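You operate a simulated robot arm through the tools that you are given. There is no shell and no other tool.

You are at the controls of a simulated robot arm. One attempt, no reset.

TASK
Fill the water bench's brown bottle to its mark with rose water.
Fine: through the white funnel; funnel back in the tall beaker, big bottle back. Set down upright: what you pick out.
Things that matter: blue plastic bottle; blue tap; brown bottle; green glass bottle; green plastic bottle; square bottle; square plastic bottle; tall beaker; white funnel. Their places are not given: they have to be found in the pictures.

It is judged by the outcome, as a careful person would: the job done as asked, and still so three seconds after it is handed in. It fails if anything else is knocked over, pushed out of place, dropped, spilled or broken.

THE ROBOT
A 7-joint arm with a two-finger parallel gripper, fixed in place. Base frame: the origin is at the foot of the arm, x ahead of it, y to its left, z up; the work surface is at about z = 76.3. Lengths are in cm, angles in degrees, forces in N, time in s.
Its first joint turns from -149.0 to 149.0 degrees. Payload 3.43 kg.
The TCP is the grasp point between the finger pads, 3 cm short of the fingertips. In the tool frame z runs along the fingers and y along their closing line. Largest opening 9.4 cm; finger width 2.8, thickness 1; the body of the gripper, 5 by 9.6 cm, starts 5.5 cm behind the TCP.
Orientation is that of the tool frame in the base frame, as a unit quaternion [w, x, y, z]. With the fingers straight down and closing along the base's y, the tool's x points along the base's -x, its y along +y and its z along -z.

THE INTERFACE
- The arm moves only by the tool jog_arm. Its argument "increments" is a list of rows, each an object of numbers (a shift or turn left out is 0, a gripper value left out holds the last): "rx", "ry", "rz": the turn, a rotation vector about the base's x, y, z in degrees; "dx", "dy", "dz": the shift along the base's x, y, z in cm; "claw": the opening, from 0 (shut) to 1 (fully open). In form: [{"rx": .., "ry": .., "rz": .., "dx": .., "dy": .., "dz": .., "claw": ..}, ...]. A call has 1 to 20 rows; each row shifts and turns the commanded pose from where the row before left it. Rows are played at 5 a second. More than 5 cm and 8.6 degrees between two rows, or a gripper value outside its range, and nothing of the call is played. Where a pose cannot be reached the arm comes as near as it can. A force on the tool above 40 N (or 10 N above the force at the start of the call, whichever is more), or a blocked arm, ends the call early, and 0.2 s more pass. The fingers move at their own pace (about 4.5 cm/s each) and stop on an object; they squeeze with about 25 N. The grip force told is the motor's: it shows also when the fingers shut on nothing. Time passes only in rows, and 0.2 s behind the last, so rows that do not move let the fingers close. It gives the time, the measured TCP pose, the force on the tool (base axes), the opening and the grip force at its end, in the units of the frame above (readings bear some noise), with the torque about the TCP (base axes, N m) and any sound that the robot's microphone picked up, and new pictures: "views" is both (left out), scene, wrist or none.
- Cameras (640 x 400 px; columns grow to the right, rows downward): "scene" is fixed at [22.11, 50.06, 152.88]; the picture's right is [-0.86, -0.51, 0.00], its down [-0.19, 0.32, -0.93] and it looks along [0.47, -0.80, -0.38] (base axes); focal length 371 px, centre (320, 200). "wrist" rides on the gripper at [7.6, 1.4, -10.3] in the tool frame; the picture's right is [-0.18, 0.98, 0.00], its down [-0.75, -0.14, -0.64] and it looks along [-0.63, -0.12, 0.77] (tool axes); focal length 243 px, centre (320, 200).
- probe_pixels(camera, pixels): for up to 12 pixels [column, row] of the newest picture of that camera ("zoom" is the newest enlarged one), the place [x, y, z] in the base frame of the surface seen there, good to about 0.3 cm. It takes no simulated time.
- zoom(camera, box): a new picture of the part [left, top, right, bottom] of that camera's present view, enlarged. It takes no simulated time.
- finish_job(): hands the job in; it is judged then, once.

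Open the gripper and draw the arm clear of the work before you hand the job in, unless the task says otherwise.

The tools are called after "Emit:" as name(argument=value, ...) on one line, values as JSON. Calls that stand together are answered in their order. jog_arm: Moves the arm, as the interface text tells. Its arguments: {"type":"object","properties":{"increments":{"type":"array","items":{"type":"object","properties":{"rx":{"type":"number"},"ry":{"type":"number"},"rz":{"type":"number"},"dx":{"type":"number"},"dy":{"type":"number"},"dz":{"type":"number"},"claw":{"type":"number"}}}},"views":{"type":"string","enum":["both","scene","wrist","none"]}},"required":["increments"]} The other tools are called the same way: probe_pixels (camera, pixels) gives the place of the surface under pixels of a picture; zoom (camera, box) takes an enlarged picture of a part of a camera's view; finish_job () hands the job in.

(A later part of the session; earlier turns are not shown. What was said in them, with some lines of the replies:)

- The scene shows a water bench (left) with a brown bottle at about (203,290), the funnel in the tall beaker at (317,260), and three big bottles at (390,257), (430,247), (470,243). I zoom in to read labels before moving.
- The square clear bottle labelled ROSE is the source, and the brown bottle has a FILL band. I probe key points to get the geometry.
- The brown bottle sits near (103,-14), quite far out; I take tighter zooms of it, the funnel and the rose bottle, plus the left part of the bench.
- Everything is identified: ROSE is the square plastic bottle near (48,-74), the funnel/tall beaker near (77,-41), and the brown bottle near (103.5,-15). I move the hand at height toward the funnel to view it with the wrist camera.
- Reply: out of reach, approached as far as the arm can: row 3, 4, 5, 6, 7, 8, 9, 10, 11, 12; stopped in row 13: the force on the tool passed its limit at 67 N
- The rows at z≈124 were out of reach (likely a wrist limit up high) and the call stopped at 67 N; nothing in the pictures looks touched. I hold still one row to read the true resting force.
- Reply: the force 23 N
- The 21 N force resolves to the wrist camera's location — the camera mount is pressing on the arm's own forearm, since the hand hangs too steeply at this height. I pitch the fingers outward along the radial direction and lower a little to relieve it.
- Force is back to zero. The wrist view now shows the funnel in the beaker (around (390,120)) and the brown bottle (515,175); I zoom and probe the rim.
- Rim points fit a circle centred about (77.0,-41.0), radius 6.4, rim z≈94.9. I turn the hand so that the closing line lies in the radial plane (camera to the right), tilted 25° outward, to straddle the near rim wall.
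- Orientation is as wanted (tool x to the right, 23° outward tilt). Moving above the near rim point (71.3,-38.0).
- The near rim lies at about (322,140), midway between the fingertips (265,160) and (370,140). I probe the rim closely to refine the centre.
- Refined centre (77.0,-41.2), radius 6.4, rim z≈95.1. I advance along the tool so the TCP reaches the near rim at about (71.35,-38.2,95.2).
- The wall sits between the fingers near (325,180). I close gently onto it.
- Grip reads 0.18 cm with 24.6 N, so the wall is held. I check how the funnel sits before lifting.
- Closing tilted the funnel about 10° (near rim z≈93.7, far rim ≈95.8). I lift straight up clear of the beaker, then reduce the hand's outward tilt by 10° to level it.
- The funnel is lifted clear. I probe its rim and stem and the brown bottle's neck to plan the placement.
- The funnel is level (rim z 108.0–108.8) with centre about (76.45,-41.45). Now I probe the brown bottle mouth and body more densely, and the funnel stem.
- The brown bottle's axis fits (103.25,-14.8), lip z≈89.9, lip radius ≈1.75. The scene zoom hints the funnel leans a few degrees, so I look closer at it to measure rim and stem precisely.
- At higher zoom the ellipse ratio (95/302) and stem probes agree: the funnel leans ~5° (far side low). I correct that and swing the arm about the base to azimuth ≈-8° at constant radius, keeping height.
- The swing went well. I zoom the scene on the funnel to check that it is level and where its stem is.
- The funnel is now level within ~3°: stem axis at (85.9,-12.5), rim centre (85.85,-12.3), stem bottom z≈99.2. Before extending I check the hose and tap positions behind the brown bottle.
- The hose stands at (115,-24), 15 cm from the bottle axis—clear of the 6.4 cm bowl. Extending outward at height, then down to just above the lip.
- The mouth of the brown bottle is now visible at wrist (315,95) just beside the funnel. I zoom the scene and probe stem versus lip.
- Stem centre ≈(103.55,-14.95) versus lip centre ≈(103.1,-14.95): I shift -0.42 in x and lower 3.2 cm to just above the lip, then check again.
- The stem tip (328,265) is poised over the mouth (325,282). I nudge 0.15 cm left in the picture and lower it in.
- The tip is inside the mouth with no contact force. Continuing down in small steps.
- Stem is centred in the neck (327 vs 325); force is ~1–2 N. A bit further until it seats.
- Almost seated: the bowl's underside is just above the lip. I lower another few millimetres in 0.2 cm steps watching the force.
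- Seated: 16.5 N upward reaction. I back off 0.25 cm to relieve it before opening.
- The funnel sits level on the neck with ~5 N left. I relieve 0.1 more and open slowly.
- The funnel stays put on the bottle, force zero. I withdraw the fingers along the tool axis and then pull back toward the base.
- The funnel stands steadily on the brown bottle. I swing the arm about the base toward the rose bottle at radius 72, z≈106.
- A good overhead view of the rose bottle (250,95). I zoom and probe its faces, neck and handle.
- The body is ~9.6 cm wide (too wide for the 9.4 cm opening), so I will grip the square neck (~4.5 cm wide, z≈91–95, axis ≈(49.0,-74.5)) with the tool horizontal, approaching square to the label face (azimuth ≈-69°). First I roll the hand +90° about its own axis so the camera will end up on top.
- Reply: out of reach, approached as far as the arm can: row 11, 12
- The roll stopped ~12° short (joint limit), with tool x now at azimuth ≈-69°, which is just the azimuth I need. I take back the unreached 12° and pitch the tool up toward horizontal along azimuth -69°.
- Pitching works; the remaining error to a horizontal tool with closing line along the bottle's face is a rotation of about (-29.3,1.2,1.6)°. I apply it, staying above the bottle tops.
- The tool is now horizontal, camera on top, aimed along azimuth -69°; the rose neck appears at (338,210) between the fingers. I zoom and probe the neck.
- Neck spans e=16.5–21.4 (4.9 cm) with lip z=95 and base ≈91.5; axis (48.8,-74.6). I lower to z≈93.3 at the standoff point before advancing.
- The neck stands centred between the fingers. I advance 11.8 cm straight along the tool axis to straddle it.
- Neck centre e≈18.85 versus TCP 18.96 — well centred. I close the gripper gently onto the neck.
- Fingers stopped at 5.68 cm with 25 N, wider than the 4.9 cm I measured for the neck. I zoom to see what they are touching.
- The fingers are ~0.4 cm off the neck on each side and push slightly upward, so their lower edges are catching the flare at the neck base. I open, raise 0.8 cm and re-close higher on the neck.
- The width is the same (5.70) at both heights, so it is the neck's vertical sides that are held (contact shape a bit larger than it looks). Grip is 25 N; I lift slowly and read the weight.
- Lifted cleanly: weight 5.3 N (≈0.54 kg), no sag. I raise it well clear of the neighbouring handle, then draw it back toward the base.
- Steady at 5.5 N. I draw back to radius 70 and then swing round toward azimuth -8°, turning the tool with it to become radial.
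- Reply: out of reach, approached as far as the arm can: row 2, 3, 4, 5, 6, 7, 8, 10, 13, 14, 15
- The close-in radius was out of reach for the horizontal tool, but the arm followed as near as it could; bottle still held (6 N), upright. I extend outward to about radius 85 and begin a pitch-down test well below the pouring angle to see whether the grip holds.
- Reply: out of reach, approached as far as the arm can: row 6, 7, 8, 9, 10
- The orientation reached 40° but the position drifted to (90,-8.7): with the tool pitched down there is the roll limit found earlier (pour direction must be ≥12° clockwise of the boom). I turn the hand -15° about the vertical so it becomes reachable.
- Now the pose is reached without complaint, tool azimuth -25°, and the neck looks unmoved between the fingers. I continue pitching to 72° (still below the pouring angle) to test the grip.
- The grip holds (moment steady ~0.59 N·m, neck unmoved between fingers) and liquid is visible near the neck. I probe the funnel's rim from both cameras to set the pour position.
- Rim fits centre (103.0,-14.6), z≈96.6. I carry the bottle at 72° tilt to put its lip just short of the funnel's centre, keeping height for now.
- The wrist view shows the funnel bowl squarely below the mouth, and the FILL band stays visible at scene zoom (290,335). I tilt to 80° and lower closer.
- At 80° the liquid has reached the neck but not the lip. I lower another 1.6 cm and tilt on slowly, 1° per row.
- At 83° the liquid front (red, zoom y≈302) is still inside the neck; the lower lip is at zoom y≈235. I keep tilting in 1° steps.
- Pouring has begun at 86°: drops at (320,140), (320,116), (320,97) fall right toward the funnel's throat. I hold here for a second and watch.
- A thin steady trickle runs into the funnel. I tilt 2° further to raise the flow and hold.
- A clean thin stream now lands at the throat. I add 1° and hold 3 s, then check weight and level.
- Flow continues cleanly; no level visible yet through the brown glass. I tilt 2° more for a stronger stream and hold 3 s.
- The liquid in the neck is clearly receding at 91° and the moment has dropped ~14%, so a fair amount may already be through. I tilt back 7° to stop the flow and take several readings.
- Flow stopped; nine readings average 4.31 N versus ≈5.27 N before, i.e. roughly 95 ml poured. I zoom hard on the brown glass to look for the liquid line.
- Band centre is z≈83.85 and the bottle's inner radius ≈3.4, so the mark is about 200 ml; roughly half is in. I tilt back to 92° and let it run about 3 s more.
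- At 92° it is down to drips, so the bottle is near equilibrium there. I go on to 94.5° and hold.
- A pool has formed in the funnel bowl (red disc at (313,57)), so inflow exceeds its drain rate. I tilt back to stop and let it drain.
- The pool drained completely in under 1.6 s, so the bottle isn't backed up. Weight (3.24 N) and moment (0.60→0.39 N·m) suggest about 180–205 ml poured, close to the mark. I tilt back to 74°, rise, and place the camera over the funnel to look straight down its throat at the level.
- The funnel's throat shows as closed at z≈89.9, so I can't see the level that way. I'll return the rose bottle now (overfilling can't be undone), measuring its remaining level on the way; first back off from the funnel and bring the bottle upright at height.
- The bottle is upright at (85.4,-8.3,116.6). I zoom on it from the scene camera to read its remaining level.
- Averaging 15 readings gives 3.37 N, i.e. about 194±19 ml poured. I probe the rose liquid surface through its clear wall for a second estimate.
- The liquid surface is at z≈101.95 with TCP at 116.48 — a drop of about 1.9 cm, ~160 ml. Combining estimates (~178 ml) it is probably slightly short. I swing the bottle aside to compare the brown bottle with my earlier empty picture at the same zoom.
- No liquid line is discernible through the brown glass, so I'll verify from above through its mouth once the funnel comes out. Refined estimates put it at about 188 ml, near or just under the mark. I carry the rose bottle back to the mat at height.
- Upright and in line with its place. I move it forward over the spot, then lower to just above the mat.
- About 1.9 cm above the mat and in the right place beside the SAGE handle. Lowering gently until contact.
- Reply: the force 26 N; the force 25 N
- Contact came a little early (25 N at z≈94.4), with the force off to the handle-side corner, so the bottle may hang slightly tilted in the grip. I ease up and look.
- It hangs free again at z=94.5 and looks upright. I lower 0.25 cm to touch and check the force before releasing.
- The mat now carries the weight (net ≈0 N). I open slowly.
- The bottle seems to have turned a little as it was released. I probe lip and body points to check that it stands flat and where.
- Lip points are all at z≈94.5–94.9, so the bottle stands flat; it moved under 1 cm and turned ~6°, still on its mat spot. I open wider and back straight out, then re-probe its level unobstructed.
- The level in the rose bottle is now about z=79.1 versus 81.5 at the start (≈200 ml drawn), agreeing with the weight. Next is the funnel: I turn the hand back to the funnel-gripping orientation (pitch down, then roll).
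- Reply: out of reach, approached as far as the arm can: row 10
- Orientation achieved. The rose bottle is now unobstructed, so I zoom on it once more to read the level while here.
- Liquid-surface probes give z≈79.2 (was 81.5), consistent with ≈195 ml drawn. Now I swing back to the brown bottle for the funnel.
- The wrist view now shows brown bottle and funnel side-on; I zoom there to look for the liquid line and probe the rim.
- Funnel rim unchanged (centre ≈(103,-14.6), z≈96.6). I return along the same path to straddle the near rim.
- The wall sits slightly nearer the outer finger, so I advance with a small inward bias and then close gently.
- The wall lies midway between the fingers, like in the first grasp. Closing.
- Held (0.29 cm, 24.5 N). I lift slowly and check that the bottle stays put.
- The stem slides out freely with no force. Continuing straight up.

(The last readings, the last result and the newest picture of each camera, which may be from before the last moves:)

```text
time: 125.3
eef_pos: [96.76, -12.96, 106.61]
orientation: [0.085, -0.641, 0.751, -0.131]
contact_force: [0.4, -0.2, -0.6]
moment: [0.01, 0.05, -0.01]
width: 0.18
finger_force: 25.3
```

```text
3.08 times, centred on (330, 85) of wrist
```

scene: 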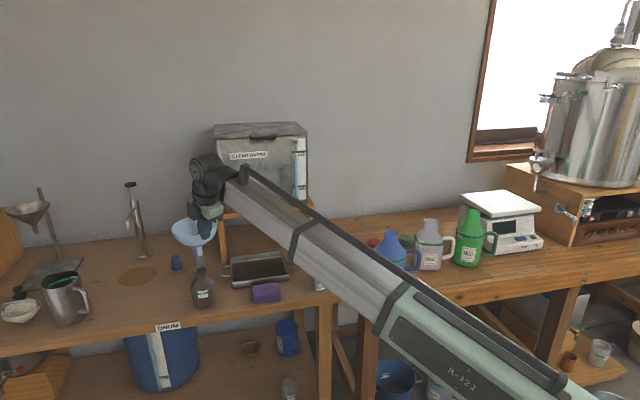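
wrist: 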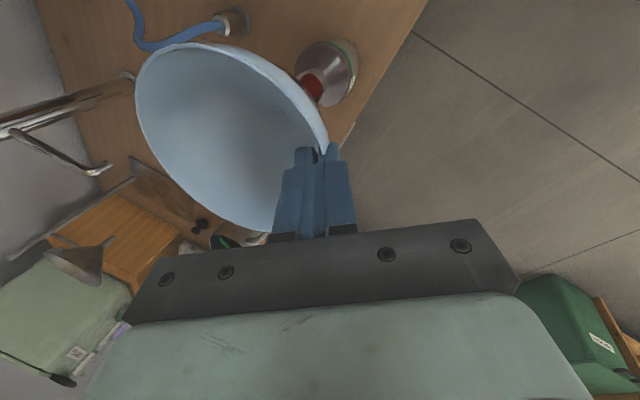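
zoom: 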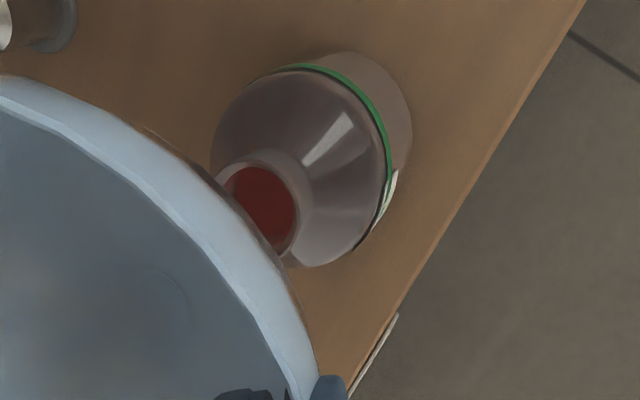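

The liquid is visible through the mouth (red at wrist (311,85)). I probe its surface height.

Emit:
probe_pixels(camera="zoom", pixels=[[250, 180], [260, 190], [270, 190], [260, 205], [270, 205], [280, 205], [270, 220], [280, 220], [285, 235], [275, 235], [265, 180], [285, 195]])

Emit:
probe_pixels(camera="wrist", pixels=[[309, 82], [311, 84], [313, 86], [312, 90], [315, 90], [316, 94], [313, 80], [317, 86], [308, 78], [318, 92], [310, 88], [315, 84]])

Emit:
zoom(camera="wrist", box=[290, 60, 340, 110])

```text
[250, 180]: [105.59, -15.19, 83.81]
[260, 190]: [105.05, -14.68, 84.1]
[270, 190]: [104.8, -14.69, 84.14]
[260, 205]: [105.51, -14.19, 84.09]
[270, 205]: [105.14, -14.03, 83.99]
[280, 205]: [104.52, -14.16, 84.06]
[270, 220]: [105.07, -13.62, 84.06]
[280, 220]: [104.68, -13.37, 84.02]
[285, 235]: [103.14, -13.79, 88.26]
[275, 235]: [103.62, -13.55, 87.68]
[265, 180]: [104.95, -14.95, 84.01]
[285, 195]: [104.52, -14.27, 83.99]
```

```text
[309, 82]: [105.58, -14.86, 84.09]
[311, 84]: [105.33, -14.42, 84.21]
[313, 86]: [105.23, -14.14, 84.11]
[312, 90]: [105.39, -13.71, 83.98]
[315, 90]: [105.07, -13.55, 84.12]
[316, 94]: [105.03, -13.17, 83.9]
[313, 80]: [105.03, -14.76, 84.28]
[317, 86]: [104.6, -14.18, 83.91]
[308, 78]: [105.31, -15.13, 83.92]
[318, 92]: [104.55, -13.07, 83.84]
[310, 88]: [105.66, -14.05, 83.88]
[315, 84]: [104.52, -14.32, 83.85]
```

```text
8.00 times, centred on (315, 85) of wrist
```

zoom: 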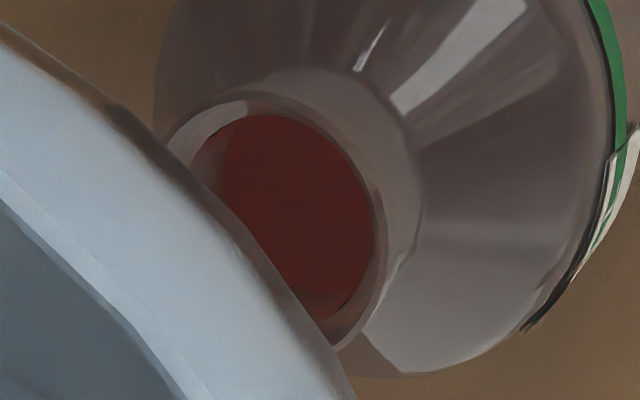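

The surface reads z≈84.0 against the FILL band centre at 83.85 — filled to its mark. Now I carry the funnel back: retract, rise, and swing to the tall beaker's azimuth.

Emit:
jog_arm(increments=[{"dz": 1.7, "claw": 0}, {"dz": 1.7}, {"dx": -2.7, "dy": 0.36}, {"dx": -3.5, "dy": 0.46}, {"dx": -3.5, "dy": 0.46}, {"dx": -3.5, "dy": 0.46}, {"dx": -3.5, "dy": 0.46}, {"dx": -0.57, "dy": -3.53, "rz": -2.5}, {"dx": -0.72, "dy": -3.51, "rz": -2.5}, {"dx": -0.87, "dy": -3.48, "rz": -2.5}, {"dx": -1.03, "dy": -3.43, "rz": -2.5}, {"dx": -1.18, "dy": -3.38, "rz": -2.5}, {"dx": -1.32, "dy": -3.33, "rz": -2.5}, {"dx": -1.48, "dy": -3.26, "rz": -2.5}, {"dx": -1.61, "dy": -3.19, "rz": -2.5}, {}], views="both")

Emit:
zoom(camera="scene", box=[280, 190, 370, 300])

```text
time: 128.7
eef_pos: [71.46, -37.99, 109.85]
orientation: [0.061, -0.502, 0.851, -0.143]
contact_force: [0.4, -0.4, -0.9]
moment: [0.06, 0.03, -0.01]
width: 0.18
finger_force: 25.0
```

scene: 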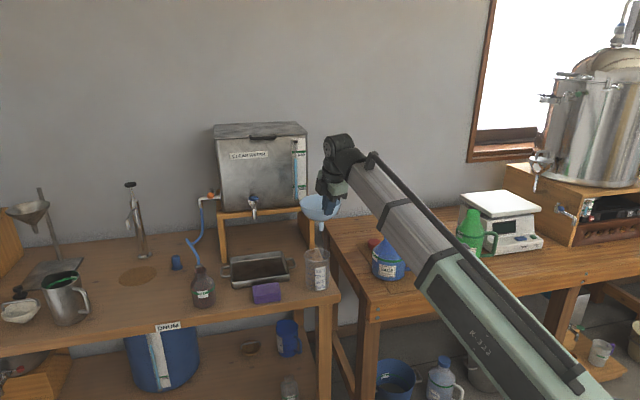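
wrist: 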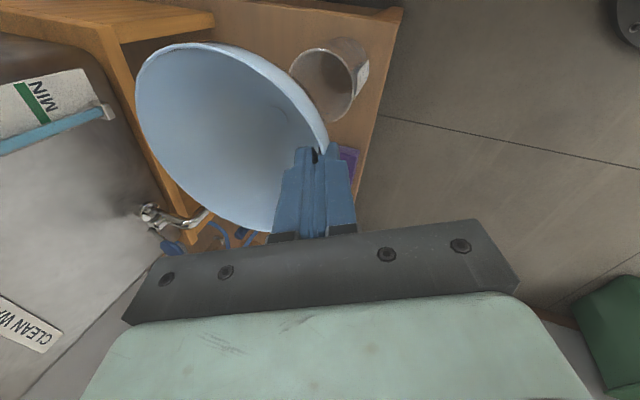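

```text
3.64 times, centred on (325, 245) of scene
```

zoom: 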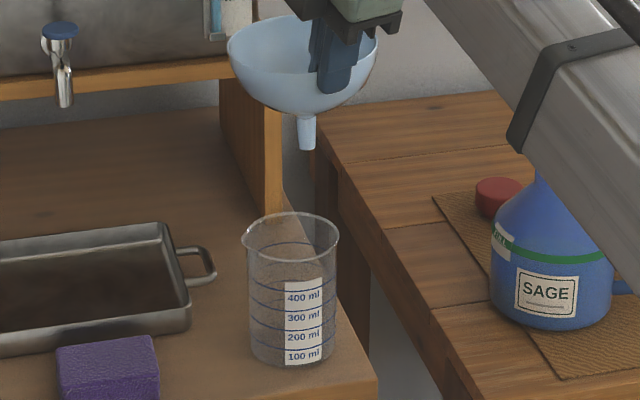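

The funnel is above and near the beaker. I probe the beaker rim and the funnel stem for alignment.

Emit:
probe_pixels(camera="zoom", pixels=[[243, 240], [255, 255], [275, 262], [295, 263], [315, 259], [333, 248], [340, 235], [330, 222], [310, 214], [285, 212], [260, 219], [246, 230]])

Emit:
probe_pixels(camera="zoom", pixels=[[307, 120], [307, 128], [307, 136], [308, 144], [303, 135], [312, 135], [308, 148], [228, 55], [260, 95], [300, 108], [235, 35], [375, 60]])

Emit:
probe_pixels(camera="wrist", pixels=[[322, 140], [310, 115], [292, 90], [262, 65], [225, 47], [185, 43], [152, 57], [138, 80], [137, 110], [155, 150], [190, 195], [240, 228]])

Emit:
probe_pixels(camera="wrist", pixels=[[290, 70], [295, 58], [310, 47], [330, 38], [345, 40], [355, 60], [352, 90], [345, 110], [335, 122], [320, 80], [310, 85], [330, 100]])

```text
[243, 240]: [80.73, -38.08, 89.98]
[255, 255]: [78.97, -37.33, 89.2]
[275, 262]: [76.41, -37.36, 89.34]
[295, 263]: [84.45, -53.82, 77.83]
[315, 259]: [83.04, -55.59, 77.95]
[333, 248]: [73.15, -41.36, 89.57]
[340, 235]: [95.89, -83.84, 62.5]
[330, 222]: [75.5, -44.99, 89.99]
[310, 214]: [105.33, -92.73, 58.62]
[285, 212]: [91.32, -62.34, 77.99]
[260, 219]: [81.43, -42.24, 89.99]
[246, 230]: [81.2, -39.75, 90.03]
```

```text
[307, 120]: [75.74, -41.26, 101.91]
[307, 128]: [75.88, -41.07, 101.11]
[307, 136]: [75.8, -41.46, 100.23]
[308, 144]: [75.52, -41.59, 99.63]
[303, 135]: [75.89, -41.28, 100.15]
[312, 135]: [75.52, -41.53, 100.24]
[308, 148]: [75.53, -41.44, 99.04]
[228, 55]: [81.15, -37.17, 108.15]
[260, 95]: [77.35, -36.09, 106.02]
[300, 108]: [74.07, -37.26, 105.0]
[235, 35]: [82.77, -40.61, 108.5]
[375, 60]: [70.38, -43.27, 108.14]
```

```text
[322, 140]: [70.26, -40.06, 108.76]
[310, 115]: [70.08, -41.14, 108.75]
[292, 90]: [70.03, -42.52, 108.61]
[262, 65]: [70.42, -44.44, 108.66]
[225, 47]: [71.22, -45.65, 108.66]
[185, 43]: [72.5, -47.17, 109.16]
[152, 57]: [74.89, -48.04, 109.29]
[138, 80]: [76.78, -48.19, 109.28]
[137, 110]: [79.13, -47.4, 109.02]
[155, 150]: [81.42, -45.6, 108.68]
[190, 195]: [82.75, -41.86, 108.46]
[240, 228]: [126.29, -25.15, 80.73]
```

```text
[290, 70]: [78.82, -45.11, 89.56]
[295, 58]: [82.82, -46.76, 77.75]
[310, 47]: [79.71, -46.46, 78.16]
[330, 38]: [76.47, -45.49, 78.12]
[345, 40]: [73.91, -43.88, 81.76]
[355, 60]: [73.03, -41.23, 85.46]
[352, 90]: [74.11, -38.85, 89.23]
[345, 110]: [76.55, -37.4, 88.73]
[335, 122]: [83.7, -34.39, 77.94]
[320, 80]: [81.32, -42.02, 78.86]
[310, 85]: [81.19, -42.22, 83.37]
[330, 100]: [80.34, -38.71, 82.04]
```

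Beaker rim centre ≈(77.3,-41.1), funnel axis ≈(76.25,-41.85). I shift (+0.95,+0.75) and lower to just above the beaker's rim.

Emit:
jog_arm(increments=[{"dx": 0.95, "dy": 0.75, "claw": 0}, {"dz": -2.0}, {"dz": -2.0}, {"dz": -2.0}, {"dz": -1.5}, {}], views="scene")

Emit:
zoom(camera="scene", box=[280, 210, 370, 300])

```text
time: 130.1
eef_pos: [72.2, -37.14, 102.41]
orientation: [0.061, -0.501, 0.851, -0.144]
contact_force: [-0.1, -0.4, 0.0]
moment: [0.01, 0.0, -0.02]
width: 0.15
finger_force: 24.9
```

scene: 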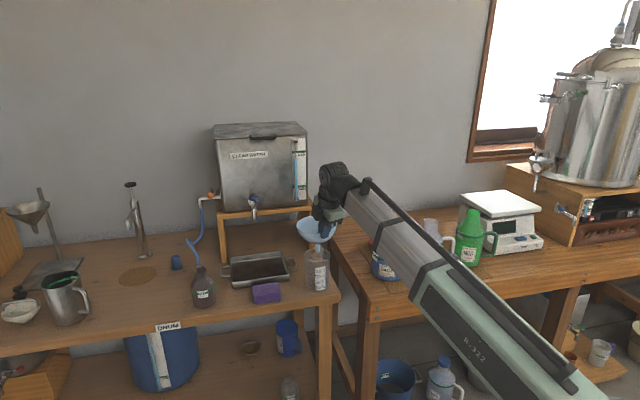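

```text
4.44 times, centred on (325, 255) of scene
```

zoom: 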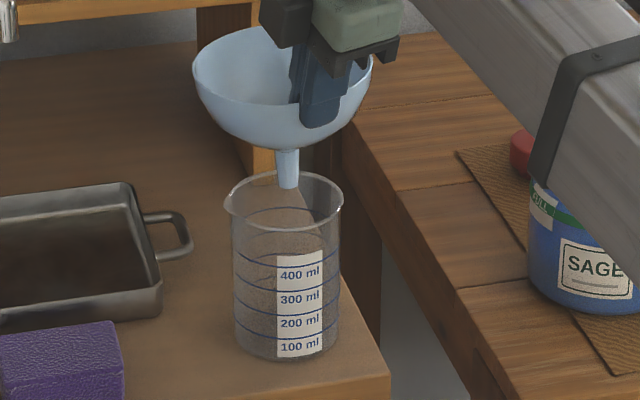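

The stem tip (288,185) is centred over the beaker mouth (284,197). Lowering in.

Emit:
jog_arm(increments=[{"dz": -1.2, "claw": 0}, {"dz": -1.2}, {"dz": -1.2}, {"dz": -1.0}, {"dz": -0.6}, {}], views="none")

Emit:
zoom(camera="scene", box=[280, 210, 370, 300])

```text
time: 131.5
eef_pos: [72.17, -37.1, 97.29]
orientation: [0.061, -0.501, 0.851, -0.144]
contact_force: [1.0, 0.1, 0.9]
moment: [0.01, 0.01, -0.02]
width: 0.18
finger_force: 24.7
```

```text
4.44 times, centred on (325, 255) of scene
```

zoom: 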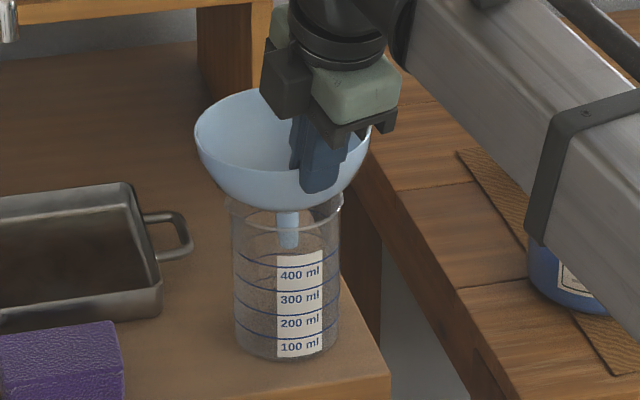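

Emit:
jog_arm(increments=[{"dz": -0.3, "claw": 0}, {"dz": -0.3}, {"dz": -0.2}, {}], views="none")

```text
time: 132.5
eef_pos: [72.24, -37.13, 96.44]
orientation: [0.061, -0.501, 0.851, -0.144]
contact_force: [0.0, 0.2, -0.1]
moment: [0.0, 0.02, -0.02]
width: 0.17
finger_force: 24.8
```

No contact yet at z=96.4; I continue in 0.2 cm steps, watching the force.

Emit:
jog_arm(increments=[{"dz": -0.2, "claw": 0}, {"dz": -0.2}, {}], views="none")

Emit:
jog_arm(increments=[{"dz": -0.2}, {}], views="none")

Emit:
zoom(camera="scene", box=[280, 210, 370, 300])

```text
time: 133.3
eef_pos: [72.18, -37.1, 96.1]
orientation: [0.061, -0.5, 0.852, -0.144]
contact_force: [-1.9, -2.0, 12.5]
moment: [-0.31, -0.33, -0.1]
width: 0.22
finger_force: 25.2
```

```text
time: 133.9
eef_pos: [72.27, -37.13, 95.97]
orientation: [0.061, -0.501, 0.851, -0.143]
contact_force: [-2.6, -1.9, 18.0]
moment: [-0.47, -0.43, -0.15]
width: 0.27
finger_force: 25.3
```

```text
4.44 times, centred on (325, 255) of scene
```

zoom: 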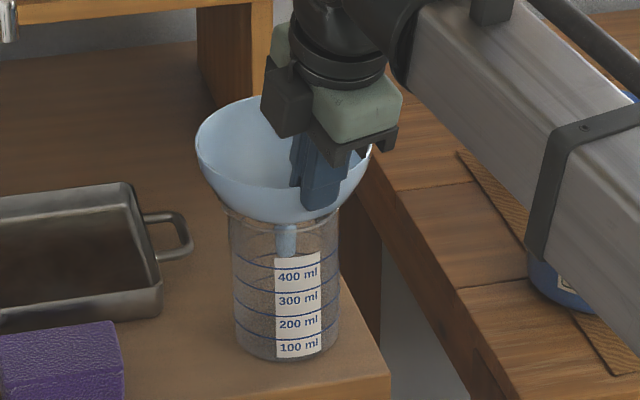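

Seated on the beaker (18 N). I ease up to relieve the load before opening.

Emit:
jog_arm(increments=[{"dz": 0.2, "claw": 0}, {"dz": 0.15}, {}], views="none")

```text
time: 134.7
eef_pos: [72.13, -37.15, 96.17]
orientation: [0.061, -0.501, 0.851, -0.143]
contact_force: [-0.1, -1.3, 1.5]
moment: [-0.1, -0.13, -0.03]
width: 0.23
finger_force: 24.5
```

Load is down to 1.5 N. I open slowly.

Emit:
jog_arm(increments=[{"claw": 0.04}, {"claw": 0.08}, {"claw": 0.13}, {"claw": 0.2}, {"claw": 0.28}, {}, {}], views="both")

Emit:
zoom(camera="scene", box=[280, 210, 370, 300])

Emit:
zoom(camera="wrist", box=[120, 30, 400, 250])

```text
time: 136.3
eef_pos: [72.09, -37.12, 96.19]
orientation: [0.06, -0.5, 0.852, -0.143]
contact_force: [0.3, 0.6, -0.6]
moment: [0.04, 0.05, 0.01]
width: 2.64
finger_force: 0.0
```

scene: 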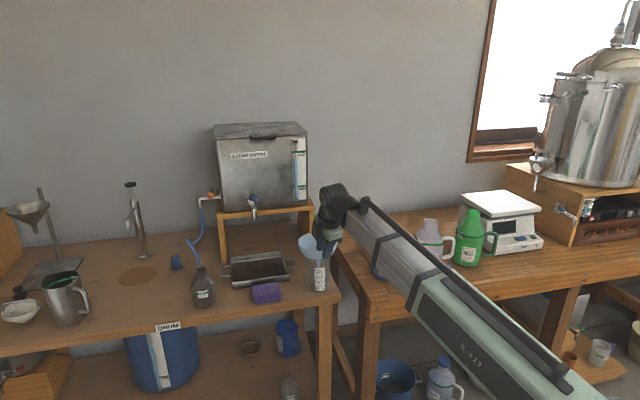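
wrist: 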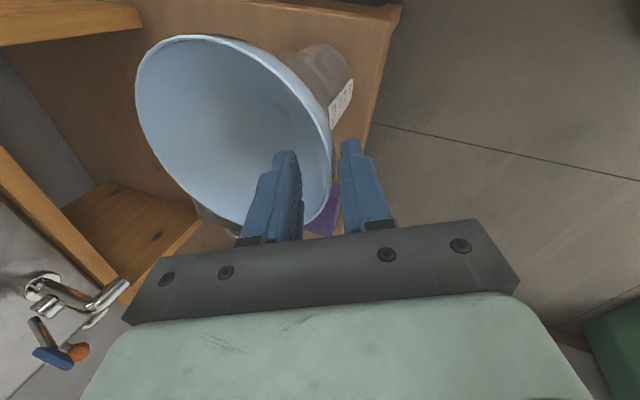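

```text
4.44 times, centred on (325, 255) of scene
```

zoom: 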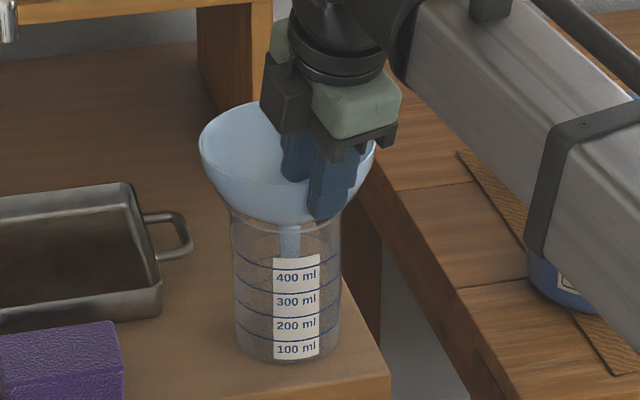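

```text
1.82 times, centred on (260, 140) of wrist
```

zoom: 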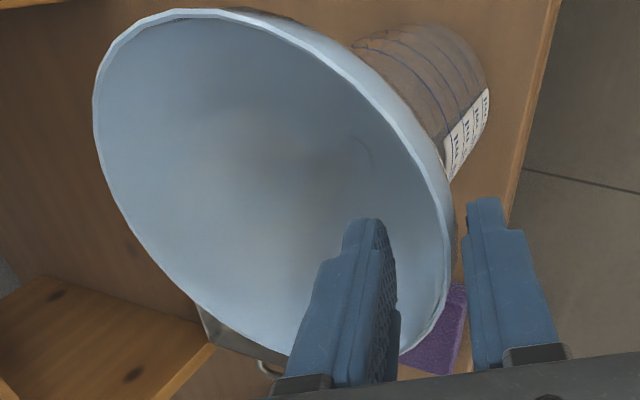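

The funnel sits in the beaker. I withdraw along the tool axis and pull back clear.

Emit:
jog_arm(increments=[{"dx": -0.3, "dy": 0.22, "dz": 1.2}, {"dx": -0.4, "dy": 0.3, "dz": 1.5}, {"dx": -0.5, "dy": 0.37, "dz": 2.0}, {"dx": -0.8, "dy": 0.55, "dz": 3.0}, {"dx": -2.5, "dy": 2.0, "dz": 2.0}, {"dx": -2.5, "dy": 3.0}, {"dx": -2.0, "dy": 3.5}, {}, {}], views="both")

Emit:
zoom(camera="scene", box=[280, 210, 370, 300])

Emit:
zoom(camera="scene", box=[160, 220, 352, 340])

Emit:
zoom(camera="scene", box=[340, 190, 540, 315])

```text
time: 138.3
eef_pos: [63.18, -27.25, 105.98]
orientation: [0.061, -0.502, 0.851, -0.143]
contact_force: [-0.7, -0.1, -0.3]
moment: [-0.01, -0.03, 0.02]
width: 2.64
finger_force: 0.0
```

scene: 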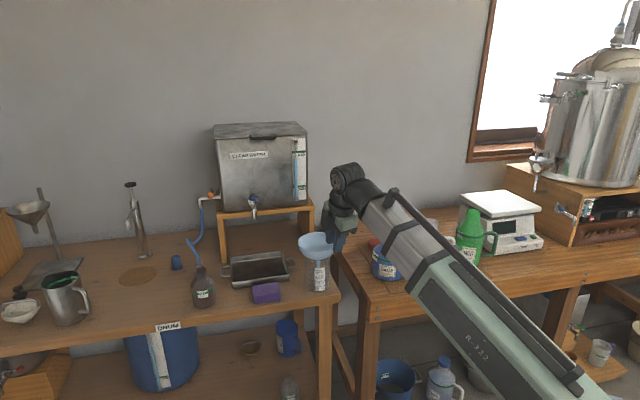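
wrist: 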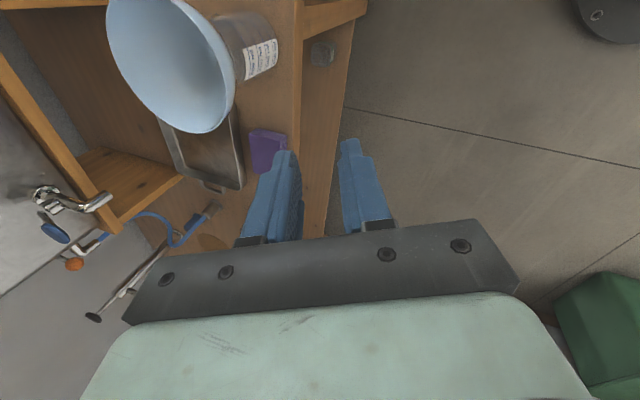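

```text
4.44 times, centred on (325, 255) of scene
```

zoom: 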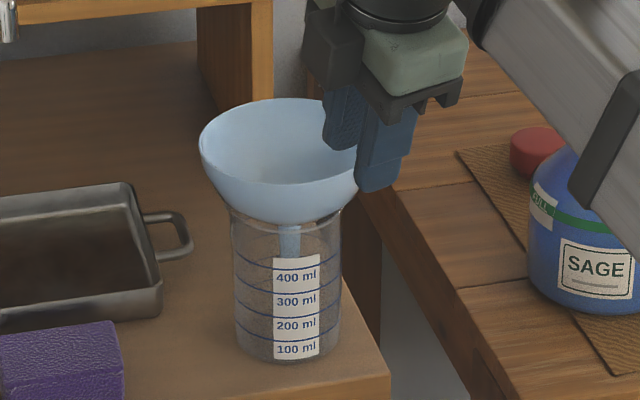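

```text
3.33 times, centred on (256, 280) of scene
```

zoom: 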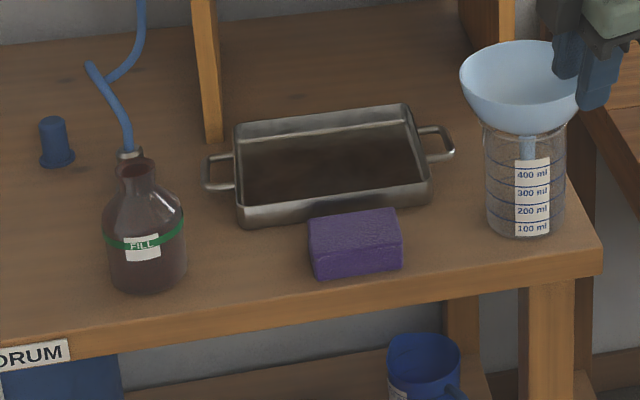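

```text
3.20 times, centred on (440, 252) of scene
```

zoom: 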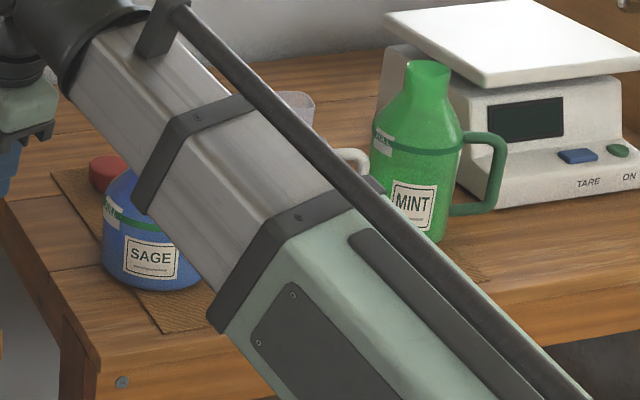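

All pieces look in place: brown bottle filled, funnel in the tall beaker. I open the gripper and move the arm aside for a last unobstructed look.

Emit:
jog_arm(increments=[{"dx": 1.0, "dy": 4.0, "rz": 3, "claw": 0.8}, {"dx": 0.8, "dy": 4.3, "rz": 3}, {"dx": 0.5, "dy": 4.4, "rz": 3}, {"dx": 0.3, "dy": 4.4, "rz": 3}, {"dx": 0.1, "dy": 4.4, "rz": 3}, {"dx": 0.0, "dy": 4.4, "rz": 3}, {}, {}], views="both")

Emit:
zoom(camera="scene", box=[340, 190, 540, 315])

Emit:
zoom(camera="scene", box=[160, 220, 352, 340])

```text
time: 140.1
eef_pos: [65.96, -1.54, 105.91]
orientation: [0.083, -0.628, 0.762, -0.133]
contact_force: [0.2, 0.2, 0.1]
moment: [-0.03, 0.01, 0.0]
width: 7.53
finger_force: 0.1
```

scene: 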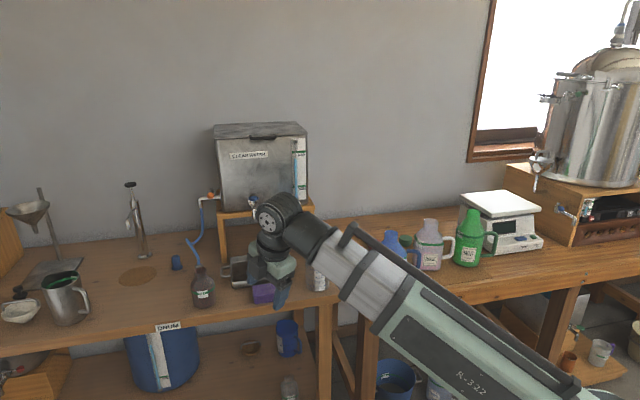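
wrist: 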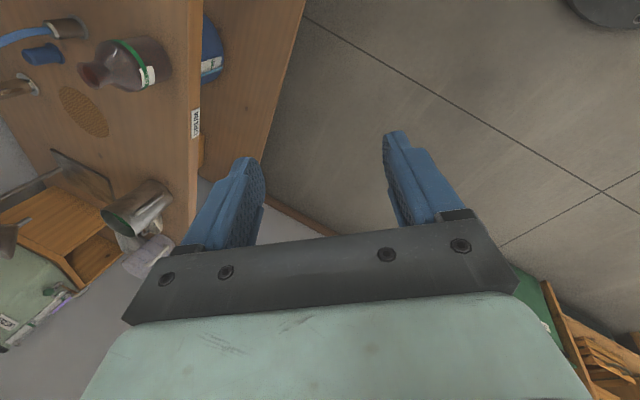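

```text
3.20 times, centred on (440, 252) of scene
```

zoom: 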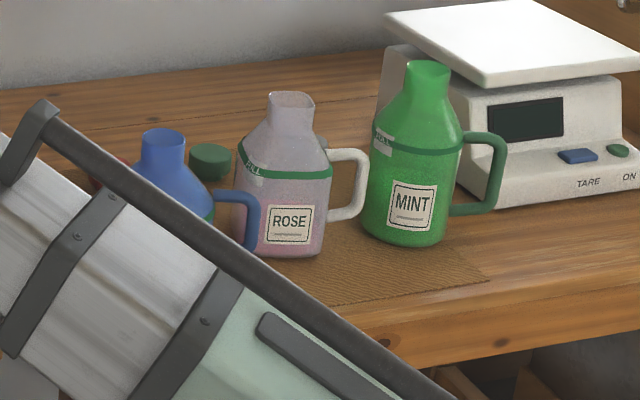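

```text
3.33 times, centred on (256, 280) of scene
```

zoom: 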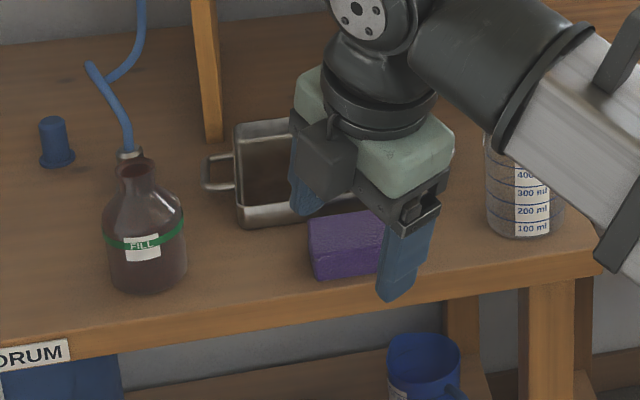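

The rose bottle stands upright on its mat, the funnel is back in the tall beaker, and the brown bottle's level measured z≈84.0 at the FILL mark. The gripper is open and the arm is clear of the work, so I hand in the job.

Emit:
finish_job()

```text
The job is handed in.
```

The brown bottle is filled with rose water. With the funnel out, I measured the liquid surface at z ≈ 84.0 cm. The middle of the FILL band is at about 83.85 cm, and the probe is good to about 0.3 cm.

- **Pouring:** I poured about 200 ml through the white funnel and saw no spills.
- **White funnel:** It is back in the tall beaker, seated upright.
- **Big rose bottle:** It stands upright on its mat, but not exactly where it was. It slid just under 1 cm and turned about 6° when I released it.
- **Everything else:** Nothing else was knocked over or moved in the last pictures. The gripper is open and the arm is clear of the work.

Early on, one move stopped at 67 N. From the force readings, the wrist camera mount had pressed against the robot's own arm. I saw no sign that anything on the benches was touched.
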